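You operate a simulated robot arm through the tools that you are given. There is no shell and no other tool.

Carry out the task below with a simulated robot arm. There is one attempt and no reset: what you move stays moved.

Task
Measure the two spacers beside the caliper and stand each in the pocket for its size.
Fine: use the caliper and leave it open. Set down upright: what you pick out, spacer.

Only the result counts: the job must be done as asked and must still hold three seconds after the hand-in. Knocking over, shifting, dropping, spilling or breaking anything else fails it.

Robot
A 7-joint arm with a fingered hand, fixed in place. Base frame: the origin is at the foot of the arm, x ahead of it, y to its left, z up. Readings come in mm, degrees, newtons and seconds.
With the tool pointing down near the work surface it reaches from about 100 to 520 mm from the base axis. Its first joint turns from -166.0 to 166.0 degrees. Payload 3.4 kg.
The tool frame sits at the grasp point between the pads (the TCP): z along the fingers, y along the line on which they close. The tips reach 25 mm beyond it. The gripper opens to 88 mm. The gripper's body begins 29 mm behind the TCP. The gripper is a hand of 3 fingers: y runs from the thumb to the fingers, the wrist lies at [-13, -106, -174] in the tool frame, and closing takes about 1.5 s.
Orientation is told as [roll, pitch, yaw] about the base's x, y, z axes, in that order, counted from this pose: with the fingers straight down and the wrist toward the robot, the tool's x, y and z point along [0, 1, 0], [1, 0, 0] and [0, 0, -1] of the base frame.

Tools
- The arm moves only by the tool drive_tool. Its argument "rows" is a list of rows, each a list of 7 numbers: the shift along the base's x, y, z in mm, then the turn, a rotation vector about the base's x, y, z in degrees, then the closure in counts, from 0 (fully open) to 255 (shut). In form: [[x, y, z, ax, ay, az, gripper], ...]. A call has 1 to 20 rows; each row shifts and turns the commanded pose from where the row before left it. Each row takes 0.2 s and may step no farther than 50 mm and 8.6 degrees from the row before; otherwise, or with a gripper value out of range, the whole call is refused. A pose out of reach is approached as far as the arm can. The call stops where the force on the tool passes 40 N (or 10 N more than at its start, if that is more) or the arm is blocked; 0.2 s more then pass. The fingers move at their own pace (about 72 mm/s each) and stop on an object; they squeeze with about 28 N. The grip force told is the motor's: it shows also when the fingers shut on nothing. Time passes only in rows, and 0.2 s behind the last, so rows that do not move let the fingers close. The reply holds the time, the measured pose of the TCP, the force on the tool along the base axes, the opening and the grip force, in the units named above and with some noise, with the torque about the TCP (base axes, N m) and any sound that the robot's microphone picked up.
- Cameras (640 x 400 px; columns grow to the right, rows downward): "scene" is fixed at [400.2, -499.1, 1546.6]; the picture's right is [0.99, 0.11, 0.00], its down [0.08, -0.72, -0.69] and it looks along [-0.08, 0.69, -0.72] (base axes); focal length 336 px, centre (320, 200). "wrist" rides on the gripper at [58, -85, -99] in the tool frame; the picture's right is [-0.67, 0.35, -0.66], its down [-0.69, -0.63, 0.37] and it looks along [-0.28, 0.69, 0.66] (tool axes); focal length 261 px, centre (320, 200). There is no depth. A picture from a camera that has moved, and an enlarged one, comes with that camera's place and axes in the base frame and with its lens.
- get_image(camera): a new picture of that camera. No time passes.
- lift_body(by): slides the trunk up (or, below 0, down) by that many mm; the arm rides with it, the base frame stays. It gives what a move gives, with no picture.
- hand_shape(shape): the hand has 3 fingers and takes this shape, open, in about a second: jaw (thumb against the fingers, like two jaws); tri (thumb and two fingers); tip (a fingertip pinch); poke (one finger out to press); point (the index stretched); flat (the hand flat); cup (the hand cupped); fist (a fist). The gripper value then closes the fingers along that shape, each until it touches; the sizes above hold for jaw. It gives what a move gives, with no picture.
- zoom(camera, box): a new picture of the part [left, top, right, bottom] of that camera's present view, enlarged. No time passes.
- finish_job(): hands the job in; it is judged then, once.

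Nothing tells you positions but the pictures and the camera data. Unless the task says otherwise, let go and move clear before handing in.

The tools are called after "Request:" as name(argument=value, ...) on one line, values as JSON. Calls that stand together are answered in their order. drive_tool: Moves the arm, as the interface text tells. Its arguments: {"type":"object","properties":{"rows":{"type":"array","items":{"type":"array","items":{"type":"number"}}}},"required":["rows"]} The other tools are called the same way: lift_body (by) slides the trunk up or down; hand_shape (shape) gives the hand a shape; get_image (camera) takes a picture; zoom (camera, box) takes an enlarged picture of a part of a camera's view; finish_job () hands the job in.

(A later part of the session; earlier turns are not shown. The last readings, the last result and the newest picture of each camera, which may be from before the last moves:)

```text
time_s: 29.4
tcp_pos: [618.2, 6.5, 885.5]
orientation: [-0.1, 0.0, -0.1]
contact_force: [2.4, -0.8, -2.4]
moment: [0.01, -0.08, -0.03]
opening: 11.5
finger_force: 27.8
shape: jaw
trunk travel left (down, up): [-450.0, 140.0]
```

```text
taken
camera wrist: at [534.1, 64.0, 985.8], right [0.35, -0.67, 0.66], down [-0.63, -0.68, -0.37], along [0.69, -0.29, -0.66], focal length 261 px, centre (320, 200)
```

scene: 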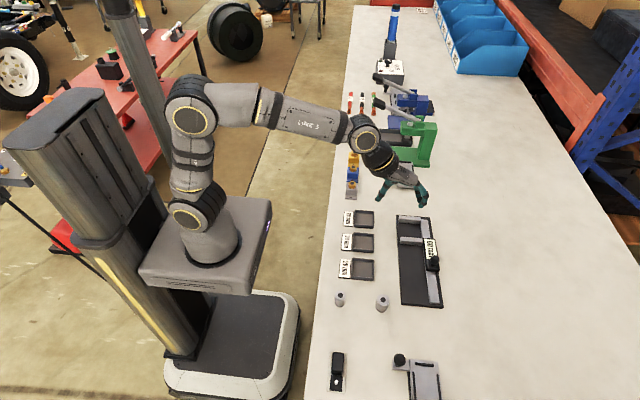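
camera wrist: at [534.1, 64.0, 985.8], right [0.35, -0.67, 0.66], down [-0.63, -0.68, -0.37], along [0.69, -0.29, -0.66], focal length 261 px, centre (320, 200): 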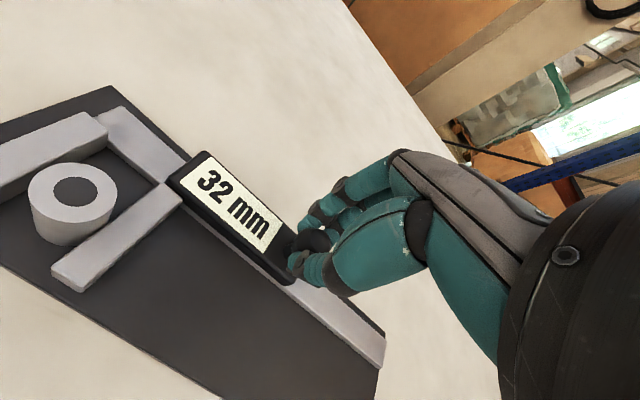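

The display now reads 32 mm and the jaw is close to the spacer. I'll use finer steps and watch the force.

Request:
drive_tool(rows=[[0, 1, 0, 0, 0, 0, 228], [0, 1, 0, 0, 0, 0, 228], [0, 1, 0, 0, 0, 0, 228], [0, 1, 0, 0, 0, 0, 228], [0, 0, 0, 0, 0, 0, 228]])

Request:
zoom(camera="wrist", box=[0, 60, 360, 300])

```text
time_s: 30.6
tcp_pos: [619.3, 10.6, 885.7]
orientation: [0.1, 0.0, -0.1]
contact_force: [0.8, -0.7, 2.1]
moment: [-0.03, -0.04, 0.04]
opening: 11.5
finger_force: 28.2
shape: jaw
trunk travel left (down, up): [-450.0, 140.0]
```

```text
1.67 times, centred on (180, 180) of wrist
camera zoom: at [534.1, 67.6, 985.6], right [0.35, -0.67, 0.66], down [-0.63, -0.68, -0.37], along [0.69, -0.29, -0.66], focal length 434 px, centre (553, 233)
```

zoom: 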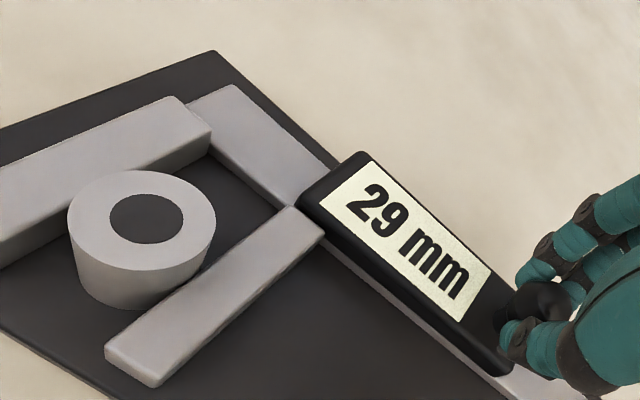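

It reads 29 mm and there is still clearance, so I'll continue.

Request:
drive_tool(rows=[[0, 1, 0, 0, 0, 0, 228], [0, 1, 0, 0, 0, 0, 228], [0, 1, 0, 0, 0, 0, 228], [0, 0, 0, 0, 0, 0, 228]])

Request:
zoom(camera="wrist", box=[0, 60, 360, 300])

```text
time_s: 31.6
tcp_pos: [619.6, 12.3, 886.3]
orientation: [0.1, 0.1, 0.0]
contact_force: [0.8, 0.2, -0.5]
moment: [0.01, -0.05, -0.01]
opening: 11.5
finger_force: 28.1
shape: jaw
trunk travel left (down, up): [-450.0, 140.0]
```

```text
1.67 times, centred on (180, 180) of wrist
camera zoom: at [534.2, 70.2, 985.7], right [0.35, -0.67, 0.66], down [-0.63, -0.69, -0.37], along [0.69, -0.29, -0.66], focal length 434 px, centre (553, 233)
```

zoom: 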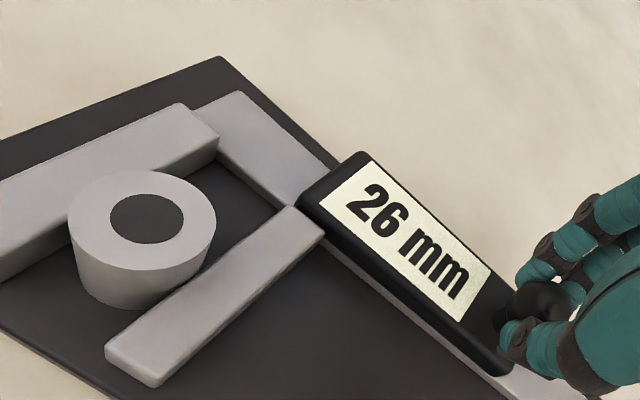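

It reads 26 mm and the spacer is being pushed along, with a small gap left at the fixed jaw. I'll go on gently.

Request:
drive_tool(rows=[[0, 1, 0, 0, 0, 0, 228], [0, 1, 0, 0, 0, 0, 228], [0, 0, 0, 0, 0, 0, 228]])

Request:
zoom(camera="wrist", box=[0, 60, 360, 300])

```text
time_s: 32.4
tcp_pos: [619.7, 14.7, 885.4]
orientation: [0.0, 0.1, -0.1]
contact_force: [1.5, -1.6, 2.7]
moment: [-0.04, -0.08, 0.01]
opening: 11.4
finger_force: 28.0
shape: jaw
trunk travel left (down, up): [-450.0, 140.0]
```

```text
1.67 times, centred on (180, 180) of wrist
camera zoom: at [534.0, 72.4, 985.5], right [0.35, -0.67, 0.66], down [-0.63, -0.68, -0.37], along [0.69, -0.29, -0.66], focal length 434 px, centre (553, 233)
```

zoom: 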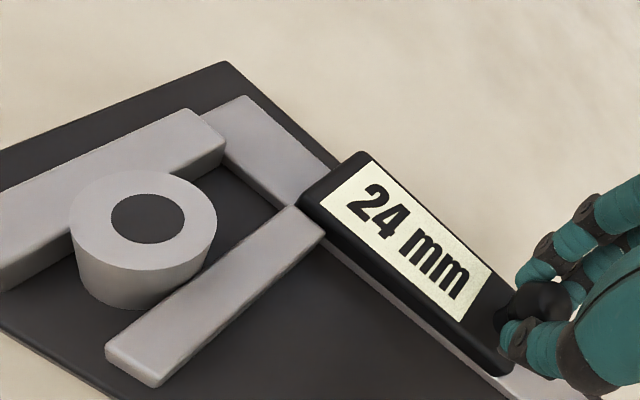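

It reads 24 mm. I'll push another 1–2 mm to confirm both jaws are in contact.

Request:
drive_tool(rows=[[0, 1, 0, 0, 0, 0, 228], [0, 0, 0, 0, 0, 0, 228]])

Request:
zoom(camera="wrist", box=[0, 60, 360, 300])

Request:
drive_tool(rows=[[0, 1, 0, 0, 0, 0, 228], [0, 0, 0, 0, 0, 0, 228]])

Request:
zoom(camera="wrist", box=[0, 60, 360, 300])

```text
time_s: 33.0
tcp_pos: [618.8, 14.4, 886.0]
orientation: [-0.1, 0.0, 0.0]
contact_force: [0.1, -4.7, 2.0]
moment: [-0.07, -0.06, -0.06]
opening: 11.5
finger_force: 28.3
shape: jaw
trunk travel left (down, up): [-450.0, 140.0]
```

```text
1.67 times, centred on (180, 180) of wrist
camera zoom: at [534.2, 72.8, 985.5], right [0.35, -0.67, 0.66], down [-0.63, -0.68, -0.37], along [0.69, -0.29, -0.66], focal length 434 px, centre (553, 233)
```

zoom: 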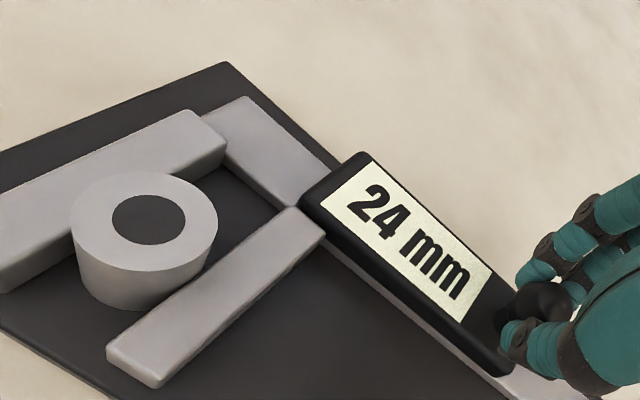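

```text
time_s: 33.6
tcp_pos: [618.8, 15.7, 885.0]
orientation: [0.0, -0.1, -0.1]
contact_force: [0.7, -7.7, 0.9]
moment: [-0.2, -0.05, -0.07]
opening: 11.2
finger_force: 27.4
shape: jaw
trunk travel left (down, up): [-450.0, 140.0]
```

```text
1.67 times, centred on (180, 180) of wrist
camera zoom: at [534.3, 73.1, 985.6], right [0.35, -0.67, 0.66], down [-0.63, -0.68, -0.37], along [0.69, -0.29, -0.66], focal length 434 px, centre (553, 233)
```

zoom: 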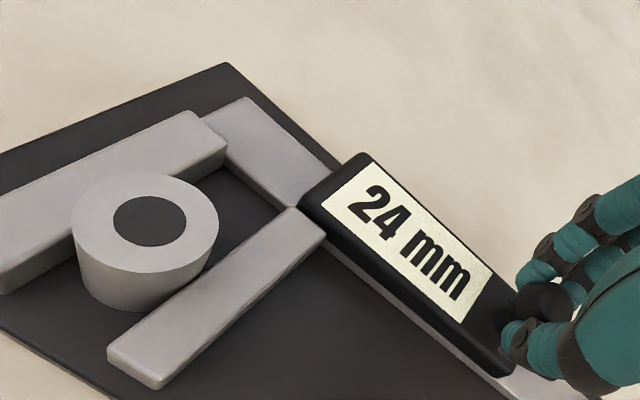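

The jaws are firm at 24 mm with force building to 7.7 N, so this spacer is 24 mm. Now I'll slide the caliper back open to about 60 mm.

Request:
drive_tool(rows=[[0, -2, 0, 0, 0, 0, 228], [0, -3, 0, 0, 0, 0, 228], [0, -3, 0, 0, 0, 0, 228], [0, -3, 0, 0, 0, 0, 228], [0, -3, 0, 0, 0, 0, 228], [0, -3, 0, 0, 0, 0, 228], [0, -3, 0, 0, 0, 0, 228], [0, -3, 0, 0, 0, 0, 228], [0, -3, 0, 0, 0, 0, 228], [0, -3, 0, 0, 0, 0, 228], [0, -3, 0, 0, 0, 0, 228], [0, -3, 0, 0, 0, 0, 228], [0, -3, 0, 0, 0, 0, 228], [0, 0, 0, 0, 0, 0, 228]])

Request:
get_image(camera="wrist")

```text
time_s: 36.6
tcp_pos: [618.7, -21.4, 886.0]
orientation: [0.1, 0.0, 0.0]
contact_force: [0.7, 1.4, -4.5]
moment: [0.03, -0.02, 0.01]
opening: 11.3
finger_force: 27.9
shape: jaw
trunk travel left (down, up): [-450.0, 140.0]
```

```text
taken
camera wrist: at [534.3, 36.6, 986.2], right [0.35, -0.67, 0.65], down [-0.63, -0.69, -0.36], along [0.69, -0.29, -0.66], focal length 261 px, centre (320, 200)
```

wrist: 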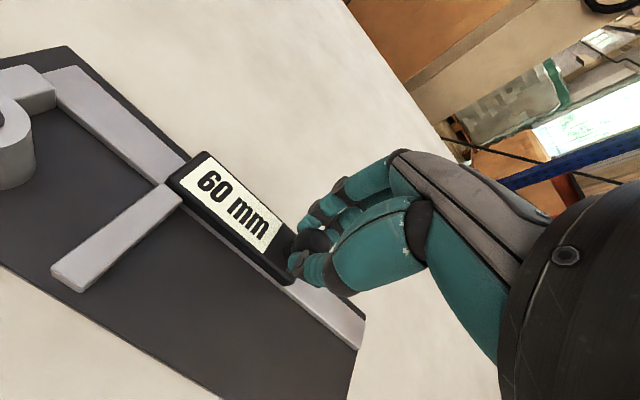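

The caliper is back at 60 mm. I'll release the knob, lift, and go back over the measured spacer.

Request:
drive_tool(rows=[[0, 0, 0, 0, 0, 0, 190], [0, 0, 0, 0, 0, 0, 150], [0, 0, 0, 0, 0, 0, 110], [0, 0, 0, 0, 0, 0, 80], [0, 0, 0, 0, 0, 0, 80], [0, 0, 15, 0, 0, 0, 80], [0, 0, 20, 0, 0, 0, 80], [0, 0, 20, 0, 0, 0, 80], [-12, 32, 0, 0, 0, 0, 80], [-12, 32, 0, 0, 0, 0, 80], [-12, 32, 0, 0, 0, 0, 80], [-12, 31, 0, 0, 0, 0, 80], [0, 0, 0, 0, 0, 0, 110], [0, 0, 0, 0, 0, 0, 110]])

Request:
get_image(camera="wrist")

Request:
zoom(camera="scene", box=[380, 190, 455, 240])

```text
time_s: 39.6
tcp_pos: [569.8, 103.4, 943.1]
orientation: [0.0, 0.0, -0.1]
contact_force: [0.2, -0.2, 1.1]
moment: [0.03, -0.02, 0.03]
opening: 50.8
finger_force: 0.0
shape: jaw
trunk travel left (down, up): [-450.0, 140.0]
```

```text
taken
camera wrist: at [485.5, 161.0, 1042.0], right [0.35, -0.67, 0.66], down [-0.63, -0.68, -0.37], along [0.69, -0.29, -0.66], focal length 261 px, centre (320, 200)
```

wrist: 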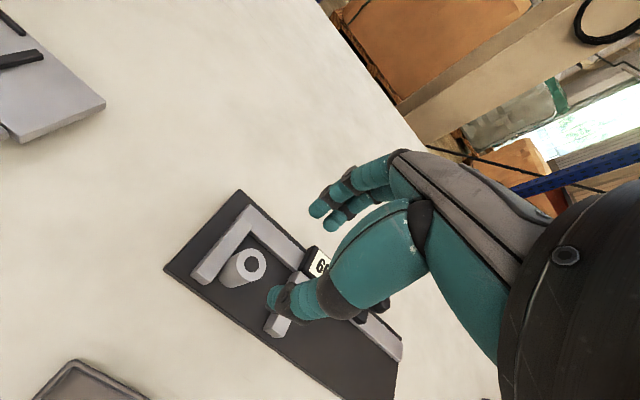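

```text
8.00 times, centred on (418, 215) of scene
camera zoom: at [400.2, -499.1, 1546.6], right [0.99, 0.11, 0.0], down [0.08, -0.72, -0.69], along [-0.08, 0.69, -0.72], focal length 2692 px, centre (-460, 80)
```

zoom: 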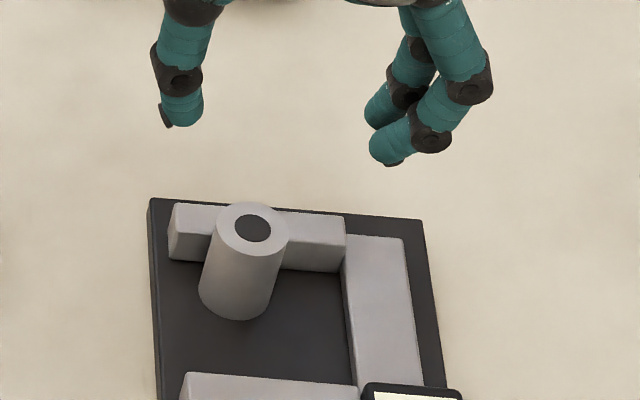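

The 24 mm spacer stands against the fixed jaw at about (567.5,108). I'll descend around it, keeping the fingertips above the jaw top.

Request:
drive_tool(rows=[[0, 3, -20, 0, 0, 0, 110], [0, 0, -20, 0, 0, 0, 110], [0, 0, -15, 0, 0, 0, 110], [0, 0, -8, 0, 0, 0, 110], [0, 0, 0, 0, 0, 0, 110]])

Request:
zoom(camera="wrist", box=[160, 140, 400, 320])

Request:
zoom(camera="scene", box=[380, 190, 455, 240])

```text
time_s: 40.8
tcp_pos: [570.9, 108.8, 878.8]
orientation: [0.0, 0.0, -0.1]
contact_force: [0.3, -0.1, 0.0]
moment: [-0.03, -0.01, 0.01]
opening: 50.6
finger_force: 0.0
shape: jaw
trunk travel left (down, up): [-450.0, 140.0]
```

```text
2.22 times, centred on (280, 230) of wrist
camera zoom: at [486.7, 166.3, 978.2], right [0.35, -0.67, 0.66], down [-0.63, -0.69, -0.37], along [0.69, -0.29, -0.66], focal length 579 px, centre (409, 133)
```

zoom: 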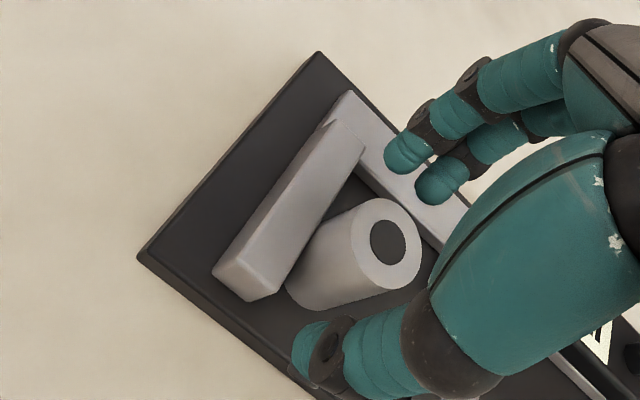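

```text
8.00 times, centred on (418, 215) of scene
camera zoom: at [400.2, -499.1, 1546.6], right [0.99, 0.11, 0.0], down [0.08, -0.72, -0.69], along [-0.08, 0.69, -0.72], focal length 2692 px, centre (-460, 80)
```

zoom: 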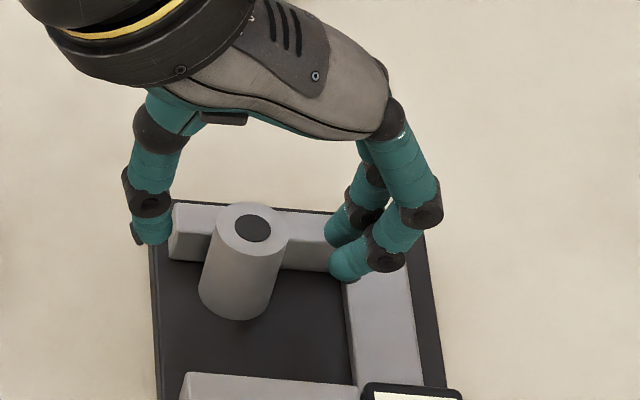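

It is centred as in the first grasp. I'll close on it now.

Request:
drive_tool(rows=[[0, 0, 0, 0, 0, 0, 140], [0, 0, 0, 0, 0, 0, 165], [0, 0, 0, 0, 0, 0, 190], [0, 0, 0, 0, 0, 0, 215], [0, 0, 0, 0, 0, 0, 230], [0, 0, 0, 0, 0, 0, 230], [0, 0, 0, 0, 0, 0, 230], [0, 0, 0, 0, 0, 0, 230]])

Request:
zoom(camera="wrist", box=[160, 140, 400, 320])

Request:
zoom(camera="scene", box=[380, 190, 455, 240])

```text
time_s: 42.6
tcp_pos: [572.0, 108.9, 877.4]
orientation: [0.0, 0.0, -0.1]
contact_force: [0.9, -0.8, -0.2]
moment: [0.02, 0.02, 0.01]
opening: 17.0
finger_force: 28.4
shape: jaw
trunk travel left (down, up): [-450.0, 140.0]
```

```text
2.22 times, centred on (280, 230) of wrist
camera zoom: at [486.8, 166.2, 978.4], right [0.35, -0.67, 0.66], down [-0.63, -0.69, -0.37], along [0.69, -0.29, -0.66], focal length 579 px, centre (409, 133)
```

zoom: 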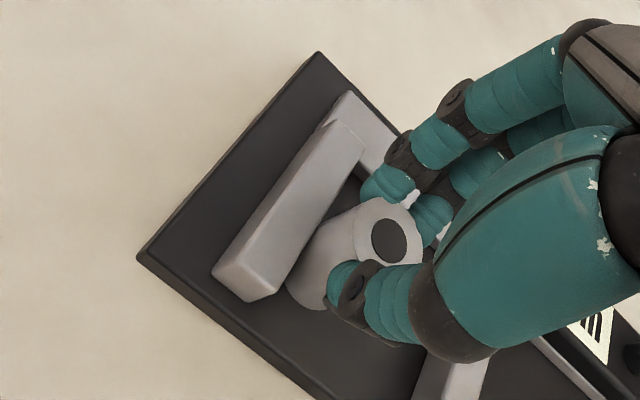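

```text
8.00 times, centred on (418, 215) of scene
camera zoom: at [400.2, -499.1, 1546.6], right [0.99, 0.11, 0.0], down [0.08, -0.72, -0.69], along [-0.08, 0.69, -0.72], focal length 2692 px, centre (-460, 80)
```

zoom: 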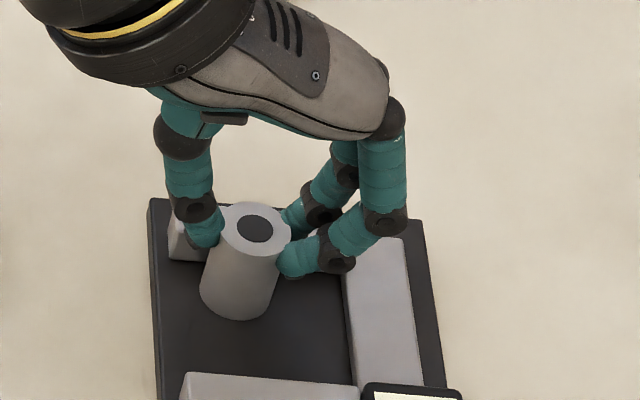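

The grip is firm at 28 N. I'll lift straight up and carry it to the 24 mm pocket, at about (451,41).

Request:
drive_tool(rows=[[0, -0.5, 3, 0, 0, 0, 230], [0, 0, 15, 0, 0, 0, 230], [0, 0, 15, 0, 0, 0, 230], [0, 0, 15, 0, 0, 0, 230], [-29, -16.5, 0, 0, 0, 0, 230], [-29, -16.5, 0, 0, 0, 0, 230], [-29, -16.5, 0, 0, 0, 0, 230], [-30, -17, 0, 0, 0, 0, 230], [0, 0, 0, 0, 0, 0, 230]])

Request:
get_image(camera="wrist")

Request:
zoom(camera="scene", box=[330, 200, 420, 260])

```text
time_s: 44.6
tcp_pos: [454.0, 44.9, 924.7]
orientation: [0.0, 0.0, -0.2]
contact_force: [-0.8, 0.0, -2.3]
moment: [-0.04, -0.04, 0.03]
opening: 16.8
finger_force: 27.7
shape: jaw
trunk travel left (down, up): [-450.0, 140.0]
```

```text
taken
camera wrist: at [369.8, 101.7, 1023.6], right [0.35, -0.67, 0.66], down [-0.63, -0.69, -0.37], along [0.69, -0.29, -0.66], focal length 261 px, centre (320, 200)
```

wrist: 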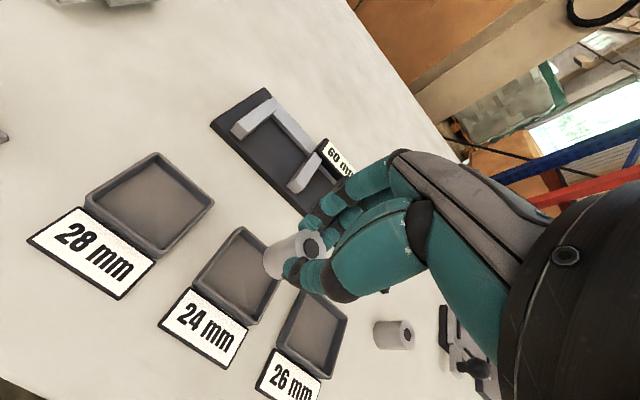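

```text
6.67 times, centred on (375, 230) of scene
camera zoom: at [400.2, -499.1, 1546.6], right [0.99, 0.11, 0.0], down [0.08, -0.72, -0.69], along [-0.08, 0.69, -0.72], focal length 2244 px, centre (-47, 0)
```

zoom: 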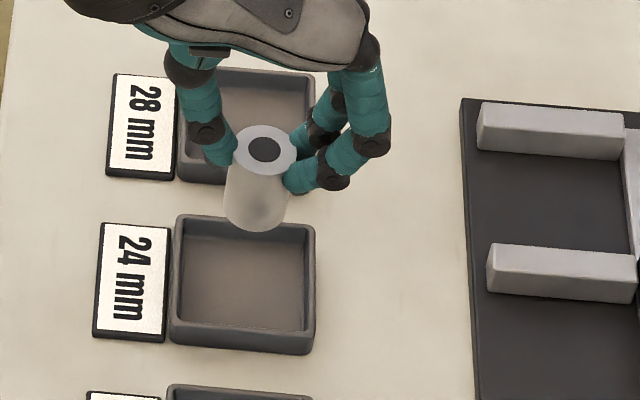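

I'm above the pocket area, and a zoom will pin down the pocket centre more precisely.

Request:
zoom(camera="wrist", box=[140, 200, 360, 360])

Request:
zoom(camera="scene", box=[342, 220, 387, 250])

```text
2.50 times, centred on (250, 280) of wrist
camera zoom: at [369.8, 101.7, 1023.6], right [0.35, -0.67, 0.66], down [-0.63, -0.69, -0.37], along [0.69, -0.29, -0.66], focal length 652 px, centre (495, 0)
```

zoom: 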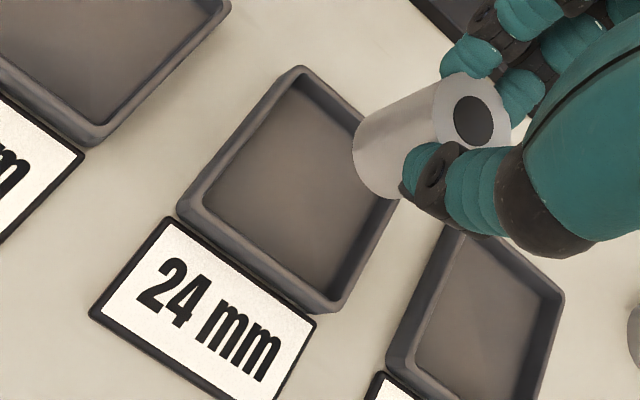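

```text
13.33 times, centred on (364, 235) of scene
camera zoom: at [400.2, -499.1, 1546.6], right [0.99, 0.11, 0.0], down [0.08, -0.72, -0.69], along [-0.08, 0.69, -0.72], focal length 4487 px, centre (-273, -267)
```

zoom: 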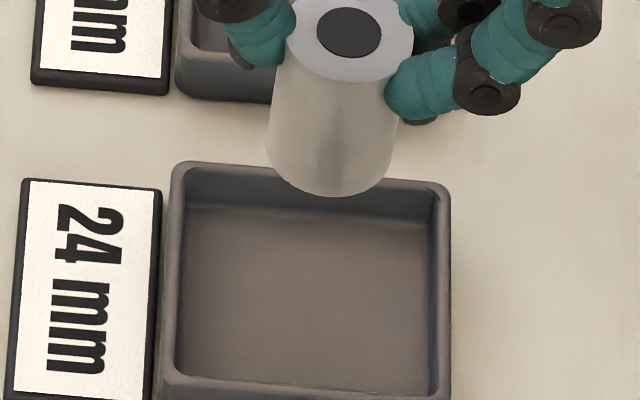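

The pocket centre is at about (451,42.3) and the spacer at (451,44.7), hanging upright. I'll shift -2.5 mm in y and lower it into the pocket.

Request:
drive_tool(rows=[[0, -2.5, -10, 0, 0, 0, 230], [0, 0, -15, 0, 0, 0, 230], [0, 0, -10, 0, 0, 0, 230], [0, 0, -8, 0, 0, 0, 230], [0, 0, 0, 0, 0, 0, 230]])

Request:
zoom(camera="scene", box=[342, 220, 387, 250])

Request:
zoom(camera="wrist", box=[160, 140, 400, 320])

```text
time_s: 45.8
tcp_pos: [454.2, 36.9, 883.3]
orientation: [0.0, 0.1, 0.0]
contact_force: [0.6, 0.8, -0.4]
moment: [0.01, 0.0, 0.04]
opening: 16.8
finger_force: 27.1
shape: jaw
trunk travel left (down, up): [-450.0, 140.0]
```

```text
13.33 times, centred on (364, 235) of scene
camera zoom: at [400.2, -499.1, 1546.6], right [0.99, 0.11, 0.0], down [0.08, -0.72, -0.69], along [-0.08, 0.69, -0.72], focal length 4487 px, centre (-273, -267)
```

zoom: 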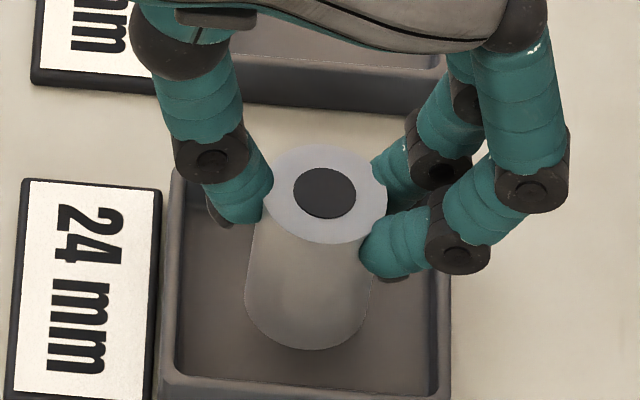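

```text
2.22 times, centred on (280, 230) of wrist
camera zoom: at [369.3, 96.0, 983.0], right [0.35, -0.67, 0.66], down [-0.63, -0.69, -0.37], along [0.69, -0.29, -0.66], focal length 579 px, centre (409, 133)
```

zoom: 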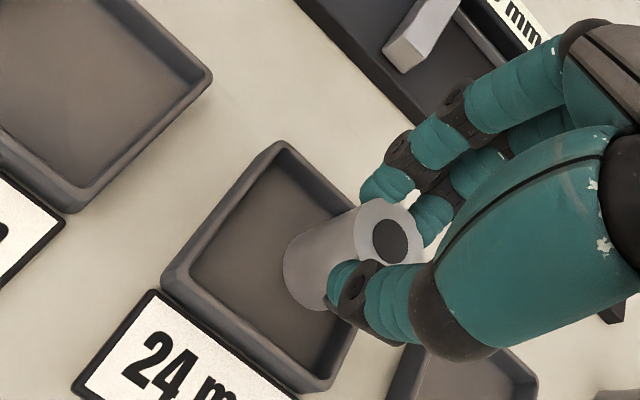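

It is slightly low in y, so I'll correct +3 mm and keep lowering.

Request:
drive_tool(rows=[[0, 3, -3, 0, 0, 0, 230], [0, 0, -2, 0, 0, 0, 230], [0, 0, -1, 0, 0, 0, 230], [0, 0, 0, 0, 0, 0, 230]])

Request:
drive_tool(rows=[[0, 0, -1, 0, 0, 0, 230], [0, 0, -1, 0, 0, 0, 230], [0, 0, 0, 0, 0, 0, 230]])

Request:
zoom(camera="scene", box=[342, 220, 387, 250])

```text
time_s: 46.8
tcp_pos: [455.0, 41.6, 877.8]
orientation: [0.0, -0.1, -0.1]
contact_force: [-0.7, -0.5, -0.7]
moment: [0.02, 0.03, 0.0]
opening: 16.8
finger_force: 27.8
shape: jaw
trunk travel left (down, up): [-450.0, 140.0]
```

```text
time_s: 47.6
tcp_pos: [453.2, 42.2, 875.5]
orientation: [0.1, -0.1, 0.0]
contact_force: [0.0, -0.3, -0.3]
moment: [0.07, 0.02, 0.0]
opening: 16.8
finger_force: 27.8
shape: jaw
trunk travel left (down, up): [-450.0, 140.0]
```

```text
13.33 times, centred on (364, 235) of scene
camera zoom: at [400.2, -499.1, 1546.6], right [0.99, 0.11, 0.0], down [0.08, -0.72, -0.69], along [-0.08, 0.69, -0.72], focal length 4487 px, centre (-273, -267)
```

zoom: 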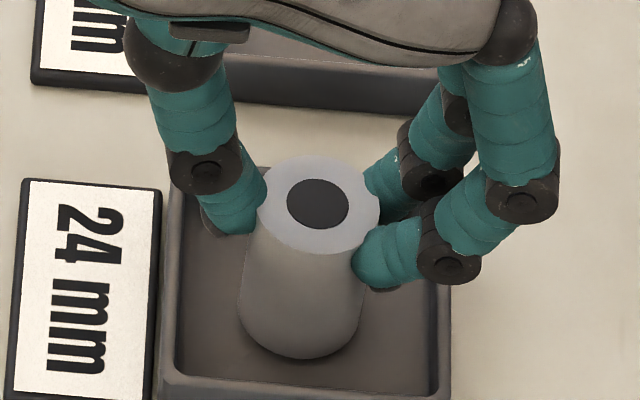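

Still no contact. I'll continue in 1 mm steps.

Request:
drive_tool(rows=[[0, 0, -1, 0, 0, 0, 230], [0, 0, -1, 0, 0, 0, 230], [0, 0, 0, 0, 0, 0, 230]])

Request:
drive_tool(rows=[[0, 0, -1, 0, 0, 0, 230], [0, 0, 0, 0, 0, 0, 230]])

Request:
zoom(camera="scene", box=[342, 220, 387, 250])

```text
time_s: 48.4
tcp_pos: [452.3, 43.5, 872.1]
orientation: [0.0, 0.1, -0.2]
contact_force: [-0.2, -0.3, -0.7]
moment: [0.02, 0.0, 0.0]
opening: 16.8
finger_force: 27.7
shape: jaw
trunk travel left (down, up): [-450.0, 140.0]
```

```text
time_s: 49.0
tcp_pos: [452.5, 42.5, 871.8]
orientation: [0.0, -0.1, -0.1]
contact_force: [-0.4, -0.1, 6.7]
moment: [0.03, -0.04, 0.01]
opening: 16.8
finger_force: 27.8
shape: jaw
trunk travel left (down, up): [-450.0, 140.0]
```

```text
13.33 times, centred on (364, 235) of scene
camera zoom: at [400.2, -499.1, 1546.6], right [0.99, 0.11, 0.0], down [0.08, -0.72, -0.69], along [-0.08, 0.69, -0.72], focal length 4487 px, centre (-273, -267)
```

zoom: 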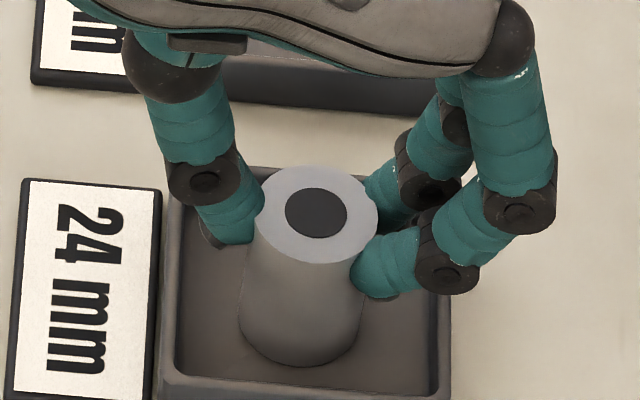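

Contact with the pocket floor at 6.7 N. I'll ease the preload, open, and lift away.

Request:
drive_tool(rows=[[0, 0, 0.7, 0, 0, 0, 230], [0, 0, 0, 0, 0, 0, 190], [0, 0, 0, 0, 0, 0, 170], [0, 0, 0, 0, 0, 0, 150], [0, 0, 0, 0, 0, 0, 130], [0, 0, 0, 0, 0, 0, 130], [0, 0, 0, 0, 0, 0, 130]])

Request:
zoom(camera="scene", box=[342, 220, 387, 250])

Request:
zoom(camera="wrist", box=[160, 140, 400, 320])

```text
time_s: 50.6
tcp_pos: [452.4, 43.0, 873.1]
orientation: [0.0, -0.1, -0.1]
contact_force: [-1.1, 0.8, -0.6]
moment: [0.01, 0.03, -0.02]
opening: 42.5
finger_force: 0.0
shape: jaw
trunk travel left (down, up): [-450.0, 140.0]
```

```text
13.33 times, centred on (364, 235) of scene
camera zoom: at [400.2, -499.1, 1546.6], right [0.99, 0.11, 0.0], down [0.08, -0.72, -0.69], along [-0.08, 0.69, -0.72], focal length 4487 px, centre (-273, -267)
```

zoom: 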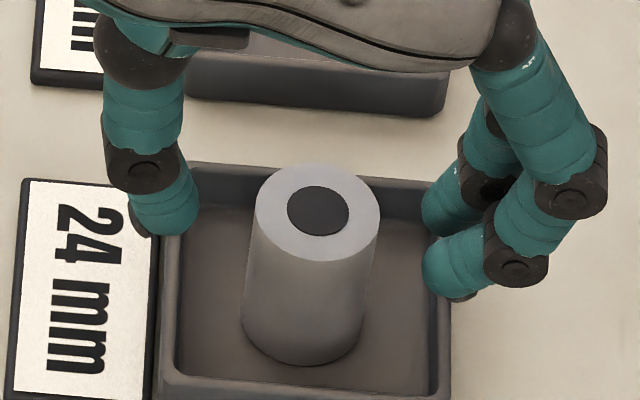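

```text
2.22 times, centred on (280, 230) of wrist
camera zoom: at [368.8, 100.2, 972.7], right [0.35, -0.67, 0.66], down [-0.63, -0.68, -0.37], along [0.69, -0.29, -0.66], focal length 579 px, centre (409, 133)
```

zoom: 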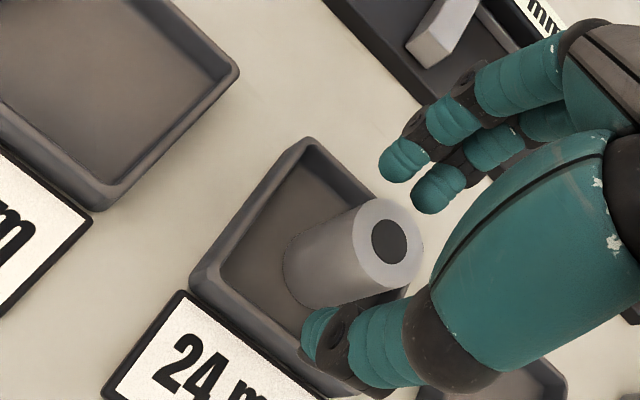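

The 24 mm spacer stands upright in its pocket. I'll raise and go over to the second spacer at (496,-129).

Request:
drive_tool(rows=[[0, 0, 15, 0, 0, 0, 130], [0, 0, 25, 0, 0, 0, 130], [0, 0, 20, 0, 0, 0, 100], [8.8, -34.4, 0, 0, 0, 0, 60], [8.8, -34.4, 0, 0, 0, 0, 40], [8.8, -34.4, 0, 0, 0, 0, 40], [8.8, -34.4, 0, 0, 0, 0, 40], [8.8, -34.4, 0, 0, 0, 0, 40], [0, 0, 0, 0, 0, 0, 40]])

Request:
get_image(camera="wrist")

Request:
zoom(camera="scene", box=[335, 210, 425, 320])

```text
time_s: 52.6
tcp_pos: [495.6, -127.7, 936.4]
orientation: [0.0, 0.0, 0.1]
contact_force: [-0.3, 0.7, -0.1]
moment: [0.0, -0.01, -0.01]
opening: 74.3
finger_force: 0.0
shape: jaw
trunk travel left (down, up): [-450.0, 140.0]
```

```text
taken
camera wrist: at [410.5, -69.4, 1036.8], right [0.35, -0.67, 0.66], down [-0.63, -0.69, -0.37], along [0.69, -0.29, -0.66], focal length 261 px, centre (320, 200)
```

wrist: 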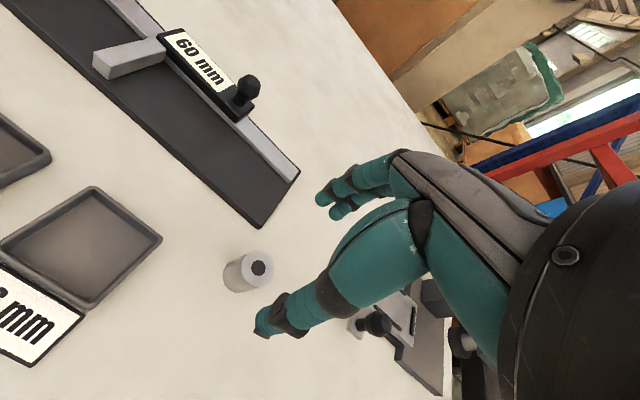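

```text
3.64 times, centred on (380, 265) of scene
camera zoom: at [400.2, -499.1, 1546.6], right [0.99, 0.11, 0.0], down [0.08, -0.72, -0.69], along [-0.08, 0.69, -0.72], focal length 1224 px, centre (102, -36)
```

zoom: 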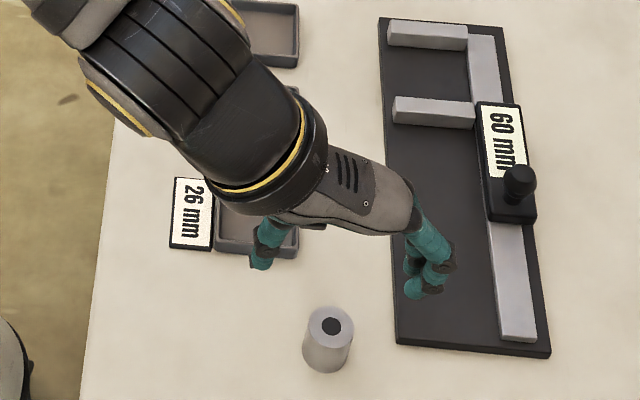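

The second spacer is at about (496.7,-129.6). I'll align and descend around it.

Request:
drive_tool(rows=[[1.5, -2.5, -20, 0, 0, 0, 70], [0, 0, -20, 0, 0, 0, 70], [0, 0, -15, 0, 0, 0, 70], [0, 0, -10, 0, 0, 0, 70], [0, 0, -2, 0, 0, 0, 70], [0, 0, 0, 0, 0, 0, 70]])

Request:
zoom(camera="wrist", box=[160, 140, 400, 320])

Request:
zoom(camera="scene", box=[345, 270, 420, 320])

```text
time_s: 54.0
tcp_pos: [499.7, -130.9, 864.8]
orientation: [0.0, 0.0, -0.1]
contact_force: [-0.7, -0.3, -0.1]
moment: [0.0, 0.0, 0.01]
opening: 64.1
finger_force: 0.1
shape: jaw
trunk travel left (down, up): [-450.0, 140.0]
```

```text
2.22 times, centred on (280, 230) of wrist
camera zoom: at [413.9, -74.4, 965.7], right [0.35, -0.67, 0.66], down [-0.63, -0.68, -0.37], along [0.69, -0.29, -0.66], focal length 579 px, centre (409, 133)
```

zoom: 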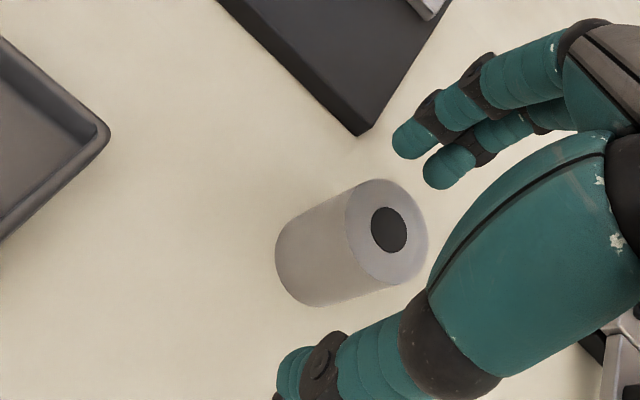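

```text
8.00 times, centred on (382, 295) of scene
camera zoom: at [400.2, -499.1, 1546.6], right [0.99, 0.11, 0.0], down [0.08, -0.72, -0.69], along [-0.08, 0.69, -0.72], focal length 2692 px, centre (-180, -560)
```

zoom: 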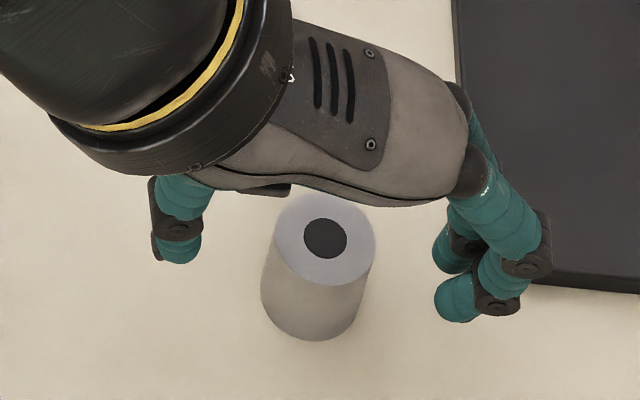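

I'll make a small centring correction of -1 in x, +2 in y and +1.5 in z, then close.

Request:
drive_tool(rows=[[-1, 2, 1.5, 0, 0, 0, 70], [0, 0, 0, 0, 0, 0, 110], [0, 0, 0, 0, 0, 0, 140], [0, 0, 0, 0, 0, 0, 165], [0, 0, 0, 0, 0, 0, 190], [0, 0, 0, 0, 0, 0, 215], [0, 0, 0, 0, 0, 0, 228], [0, 0, 0, 0, 0, 0, 228], [0, 0, 0, 0, 0, 0, 228], [0, 0, 0, 0, 0, 0, 228]])

Request:
zoom(camera="wrist", box=[160, 140, 400, 320])

Request:
zoom(camera="scene", box=[345, 270, 420, 320])

```text
time_s: 56.2
tcp_pos: [496.6, -129.7, 867.5]
orientation: [0.0, 0.0, 0.0]
contact_force: [0.2, 0.8, -0.5]
moment: [-0.03, 0.0, -0.01]
opening: 20.7
finger_force: 28.2
shape: jaw
trunk travel left (down, up): [-450.0, 140.0]
```

```text
2.22 times, centred on (280, 230) of wrist
camera zoom: at [412.7, -71.6, 967.0], right [0.35, -0.67, 0.66], down [-0.63, -0.69, -0.37], along [0.69, -0.29, -0.66], focal length 579 px, centre (409, 133)
```

zoom: 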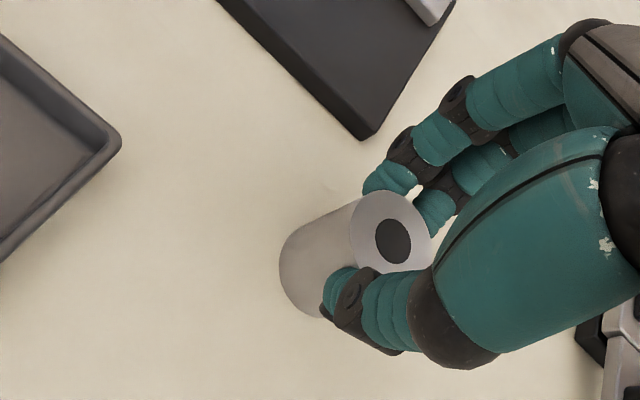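

```text
8.00 times, centred on (382, 295) of scene
camera zoom: at [400.2, -499.1, 1546.6], right [0.99, 0.11, 0.0], down [0.08, -0.72, -0.69], along [-0.08, 0.69, -0.72], focal length 2692 px, centre (-180, -560)
```

zoom: 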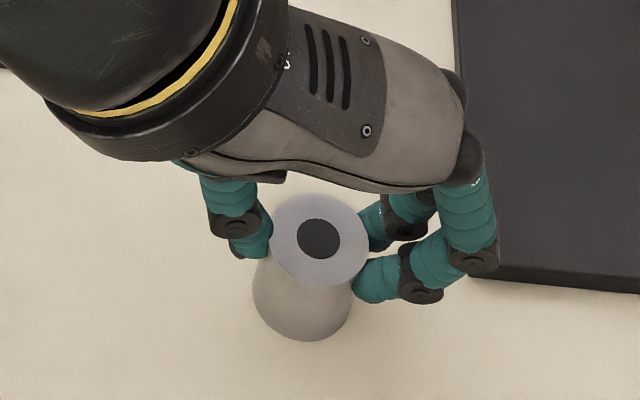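

The grip is firm, and the 20.7 mm opening against 17 mm before already suggests a larger size. I'll lift it and carry it to the caliper gap.

Request:
drive_tool(rows=[[0, 0, 5, 0, 0, 0, 228], [0, 0, 15, 0, 0, 0, 228], [0, 0, 25, 0, 0, 0, 228], [0, 0, 28, 0, 0, 0, 228], [12.5, 37.6, 0, 0, 0, 0, 228], [12.5, 37.6, 0, 0, 0, 0, 228], [12.5, 37.6, 0, 0, 0, 0, 228], [12.5, 37.6, 0, 0, 0, 0, 228], [12.5, 37.6, 0, 0, 0, 0, 228], [12.5, 37.6, 0, 0, 0, 0, 228], [0, 0, -20, 0, 0, 0, 228], [0, 0, -20, 0, 0, 0, 228], [0, 0, 0, 0, 0, 0, 228]])

Request:
zoom(camera="wrist", box=[100, 120, 400, 320])

Request:
zoom(camera="scene", box=[380, 190, 455, 240])

```text
time_s: 59.0
tcp_pos: [573.1, 96.0, 899.9]
orientation: [-0.1, 0.1, 0.0]
contact_force: [-0.8, -0.1, -0.8]
moment: [0.01, 0.03, -0.03]
opening: 21.0
finger_force: 28.1
shape: jaw
trunk travel left (down, up): [-450.0, 140.0]
```

```text
2.00 times, centred on (250, 220) of wrist
camera zoom: at [488.4, 153.1, 1000.3], right [0.35, -0.67, 0.66], down [-0.63, -0.69, -0.37], along [0.69, -0.29, -0.66], focal length 521 px, centre (460, 160)
```

zoom: 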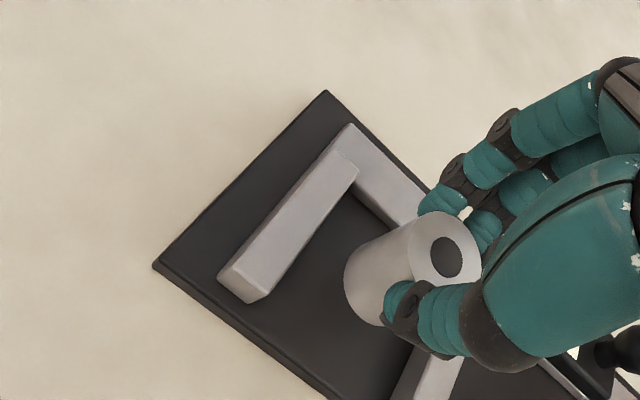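

```text
8.00 times, centred on (418, 215) of scene
camera zoom: at [400.2, -499.1, 1546.6], right [0.99, 0.11, 0.0], down [0.08, -0.72, -0.69], along [-0.08, 0.69, -0.72], focal length 2692 px, centre (-460, 80)
```

zoom: 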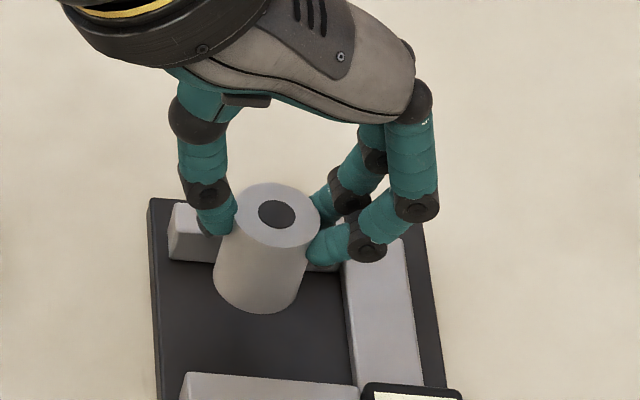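

The spacer is over the gap. I'll lower most of the way, then in fine steps.

Request:
drive_tool(rows=[[0, 0, -10, 0, 0, 0, 228], [0, 0, -7, 0, 0, 0, 228], [0, 0, -1, 0, 0, 0, 228], [0, 0, -1, 0, 0, 0, 228], [0, 0, 0, 0, 0, 0, 228]])

Request:
drive_tool(rows=[[0, 0, -1, 0, 0, 0, 228], [0, 0, -1, 0, 0, 0, 228], [0, 0, 0, 0, 0, 0, 228]])

Request:
drive_tool(rows=[[0, 0, -1, 0, 0, 0, 228], [0, 0, 0, 0, 0, 0, 228]])

Request:
zoom(camera="scene", box=[380, 190, 455, 240])

```text
time_s: 60.2
tcp_pos: [573.7, 95.1, 880.7]
orientation: [0.0, 0.0, -0.2]
contact_force: [0.7, -0.1, -1.1]
moment: [-0.03, -0.04, -0.01]
opening: 20.8
finger_force: 28.5
shape: jaw
trunk travel left (down, up): [-450.0, 140.0]
```

```text
time_s: 61.0
tcp_pos: [574.8, 94.5, 879.3]
orientation: [0.0, 0.0, -0.1]
contact_force: [0.4, -0.8, 0.0]
moment: [0.0, -0.02, 0.01]
opening: 21.0
finger_force: 28.0
shape: jaw
trunk travel left (down, up): [-450.0, 140.0]
```

```text
time_s: 61.6
tcp_pos: [573.2, 94.7, 878.8]
orientation: [-0.1, 0.0, 0.0]
contact_force: [0.7, 0.7, -0.9]
moment: [-0.01, 0.0, 0.02]
opening: 21.2
finger_force: 28.0
shape: jaw
trunk travel left (down, up): [-450.0, 140.0]
```

```text
8.00 times, centred on (418, 215) of scene
camera zoom: at [400.2, -499.1, 1546.6], right [0.99, 0.11, 0.0], down [0.08, -0.72, -0.69], along [-0.08, 0.69, -0.72], focal length 2692 px, centre (-460, 80)
```

zoom: 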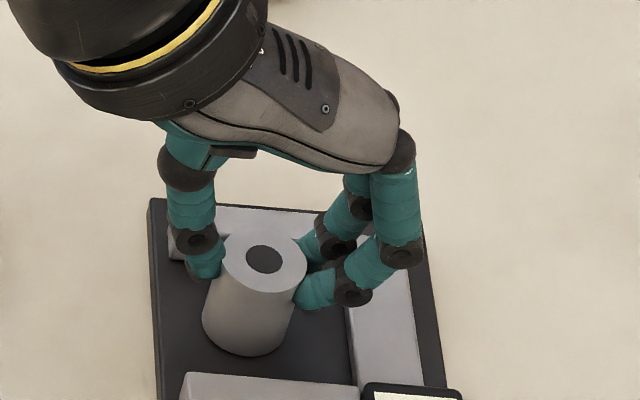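

Request:
drive_tool(rows=[[0, 0, -1, 0, 0, 0, 228], [0, 0, 0, 0, 0, 0, 228]])

Request:
drive_tool(rows=[[0, 0, -1, 0, 0, 0, 228], [0, 0, 0, 0, 0, 0, 228]])

Request:
zoom(camera="wrist", box=[100, 120, 400, 320])

```text
time_s: 62.2
tcp_pos: [572.8, 96.3, 878.0]
orientation: [0.0, 0.1, -0.1]
contact_force: [-0.7, -0.2, 0.2]
moment: [-0.01, 0.03, 0.01]
opening: 21.1
finger_force: 28.1
shape: jaw
trunk travel left (down, up): [-450.0, 140.0]
```

```text
time_s: 62.8
tcp_pos: [573.0, 96.0, 876.7]
orientation: [0.0, 0.0, -0.2]
contact_force: [-0.8, -0.2, 2.0]
moment: [-0.03, -0.02, 0.01]
opening: 21.2
finger_force: 28.6
shape: jaw
trunk travel left (down, up): [-450.0, 140.0]
```

```text
2.00 times, centred on (250, 220) of wrist
camera zoom: at [488.8, 153.4, 976.6], right [0.35, -0.67, 0.66], down [-0.63, -0.68, -0.37], along [0.69, -0.29, -0.66], focal length 521 px, centre (460, 160)
```

zoom: 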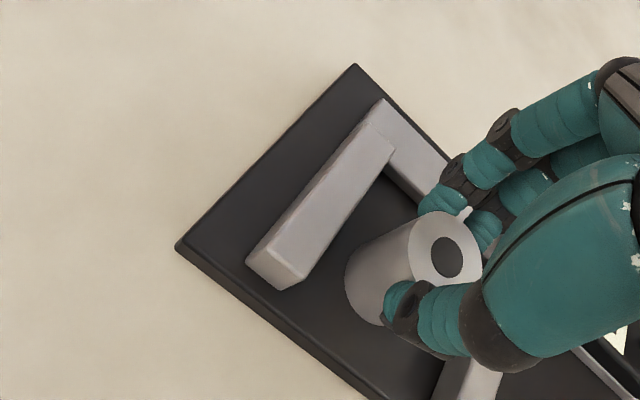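

Contact is beginning, at 2 N. One more millimetre will confirm it before I release.

Request:
drive_tool(rows=[[0, 0, -0.7, 0, 0, 0, 228], [0, 0, 0, 0, 0, 0, 228]])

Request:
drive_tool(rows=[[0, 0, 0.5, 0, 0, 0, 228], [0, 0, 0, 0, 0, 0, 190], [0, 0, 0, 0, 0, 0, 170], [0, 0, 0, 0, 0, 0, 150], [0, 0, 0, 0, 0, 0, 128], [0, 0, 0, 0, 0, 0, 128], [0, 0, 0, 0, 0, 0, 128]])

Request:
zoom(camera="scene", box=[380, 190, 455, 240])

Request:
zoom(camera="wrist", box=[100, 120, 400, 320])

```text
time_s: 63.4
tcp_pos: [573.2, 95.2, 876.9]
orientation: [-0.1, -0.1, 0.0]
contact_force: [0.4, 1.9, 6.4]
moment: [0.04, -0.07, -0.01]
opening: 21.4
finger_force: 27.9
shape: jaw
trunk travel left (down, up): [-450.0, 140.0]
```

```text
time_s: 65.0
tcp_pos: [573.8, 95.6, 875.9]
orientation: [0.0, 0.0, -0.1]
contact_force: [-0.2, 0.0, -0.2]
moment: [-0.02, -0.01, -0.01]
opening: 43.4
finger_force: 0.0
shape: jaw
trunk travel left (down, up): [-450.0, 140.0]
```

```text
8.00 times, centred on (418, 215) of scene
camera zoom: at [400.2, -499.1, 1546.6], right [0.99, 0.11, 0.0], down [0.08, -0.72, -0.69], along [-0.08, 0.69, -0.72], focal length 2692 px, centre (-460, 80)
```

zoom: 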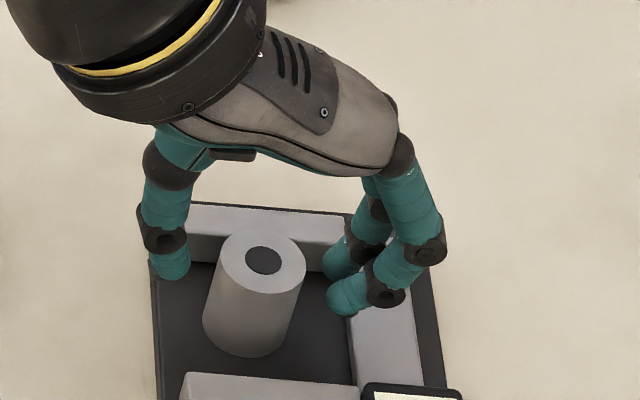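

```text
2.00 times, centred on (250, 220) of wrist
camera zoom: at [488.7, 153.4, 976.0], right [0.35, -0.67, 0.66], down [-0.63, -0.68, -0.37], along [0.69, -0.29, -0.66], focal length 521 px, centre (460, 160)
```

zoom: 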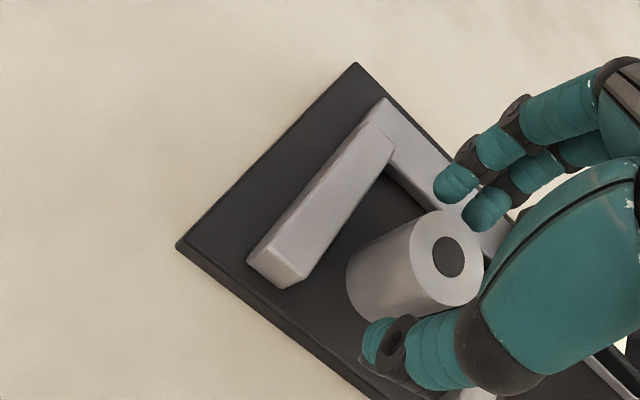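

It stands free between the jaws. Next I'll go up and over to the knob.

Request:
drive_tool(rows=[[0, 0, 15, 0, 0, 0, 128], [0, 0, 25, 0, 0, 0, 128], [0, 0, 22, 0, 0, 0, 100], [11.2, -29.3, 0, 0, 0, 0, 80], [11.2, -29.3, 0, 0, 0, 0, 80], [11.2, -29.3, 0, 0, 0, 0, 80], [11.2, -29.3, 0, 0, 0, 0, 80], [0, 0, -20, 0, 0, 0, 80], [0, 0, -20, 0, 0, 0, 80], [0, 0, -6, 0, 0, 0, 80], [0, 0, 0, 0, 0, 0, 80]])

Request:
get_image(camera="wrist")

Request:
zoom(camera="scene", box=[400, 220, 475, 270])

```text
time_s: 67.4
tcp_pos: [619.8, -20.9, 893.1]
orientation: [0.0, 0.1, -0.1]
contact_force: [-0.5, 0.1, -1.6]
moment: [-0.04, 0.0, 0.03]
opening: 59.9
finger_force: 0.2
shape: jaw
trunk travel left (down, up): [-450.0, 140.0]
```

```text
taken
camera wrist: at [534.4, 35.7, 993.2], right [0.35, -0.67, 0.66], down [-0.63, -0.69, -0.37], along [0.69, -0.29, -0.66], focal length 261 px, centre (320, 200)
```

wrist: 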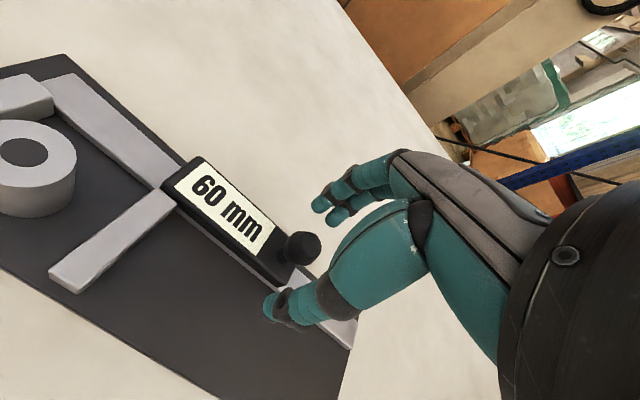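

```text
8.00 times, centred on (438, 245) of scene
camera zoom: at [400.2, -499.1, 1546.6], right [0.99, 0.11, 0.0], down [0.08, -0.72, -0.69], along [-0.08, 0.69, -0.72], focal length 2692 px, centre (-620, -160)
```

zoom: 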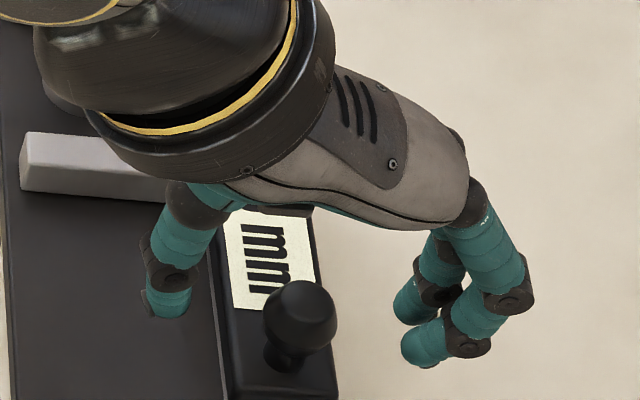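

Everything is aligned the same as before. I'll lower to the knob, close, and start sliding toward the spacer.

Request:
drive_tool(rows=[[0, -0.5, -6, 0, 0, 0, 80], [0, 0, 0, 0, 0, 0, 130], [0, 0, 0, 0, 0, 0, 160], [0, 0, 0, 0, 0, 0, 180], [0, 0, 0, 0, 0, 0, 200], [0, 0, 0, 0, 0, 0, 220], [0, 0, 0, 0, 0, 0, 228], [0, 0, 0, 0, 0, 0, 228], [0, 0, 0, 0, 0, 0, 228]])

Request:
drive_tool(rows=[[0, 2, 0, 0, 0, 0, 228], [0, 3, 0, 0, 0, 0, 228], [0, 3, 0, 0, 0, 0, 228], [0, 3, 0, 0, 0, 0, 228], [0, 3, 0, 0, 0, 0, 228], [0, 3, 0, 0, 0, 0, 228], [0, 3, 0, 0, 0, 0, 228], [0, 0, 0, 0, 0, 0, 228]])

Request:
get_image(camera="wrist")

```text
time_s: 69.4
tcp_pos: [618.2, -22.9, 886.7]
orientation: [0.1, 0.0, 0.1]
contact_force: [1.5, 0.8, -1.9]
moment: [0.0, -0.08, -0.01]
opening: 11.0
finger_force: 28.0
shape: jaw
trunk travel left (down, up): [-450.0, 140.0]
```

```text
time_s: 71.2
tcp_pos: [617.9, -2.7, 886.9]
orientation: [0.0, 0.0, -0.2]
contact_force: [4.0, -1.3, 5.5]
moment: [-0.01, -0.14, -0.01]
opening: 11.0
finger_force: 28.1
shape: jaw
trunk travel left (down, up): [-450.0, 140.0]
```

```text
taken
camera wrist: at [533.3, 55.4, 986.6], right [0.35, -0.67, 0.66], down [-0.63, -0.68, -0.37], along [0.69, -0.29, -0.66], focal length 261 px, centre (320, 200)
```

wrist: 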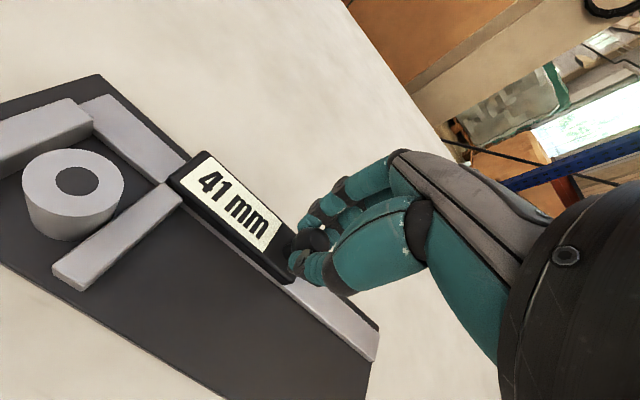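

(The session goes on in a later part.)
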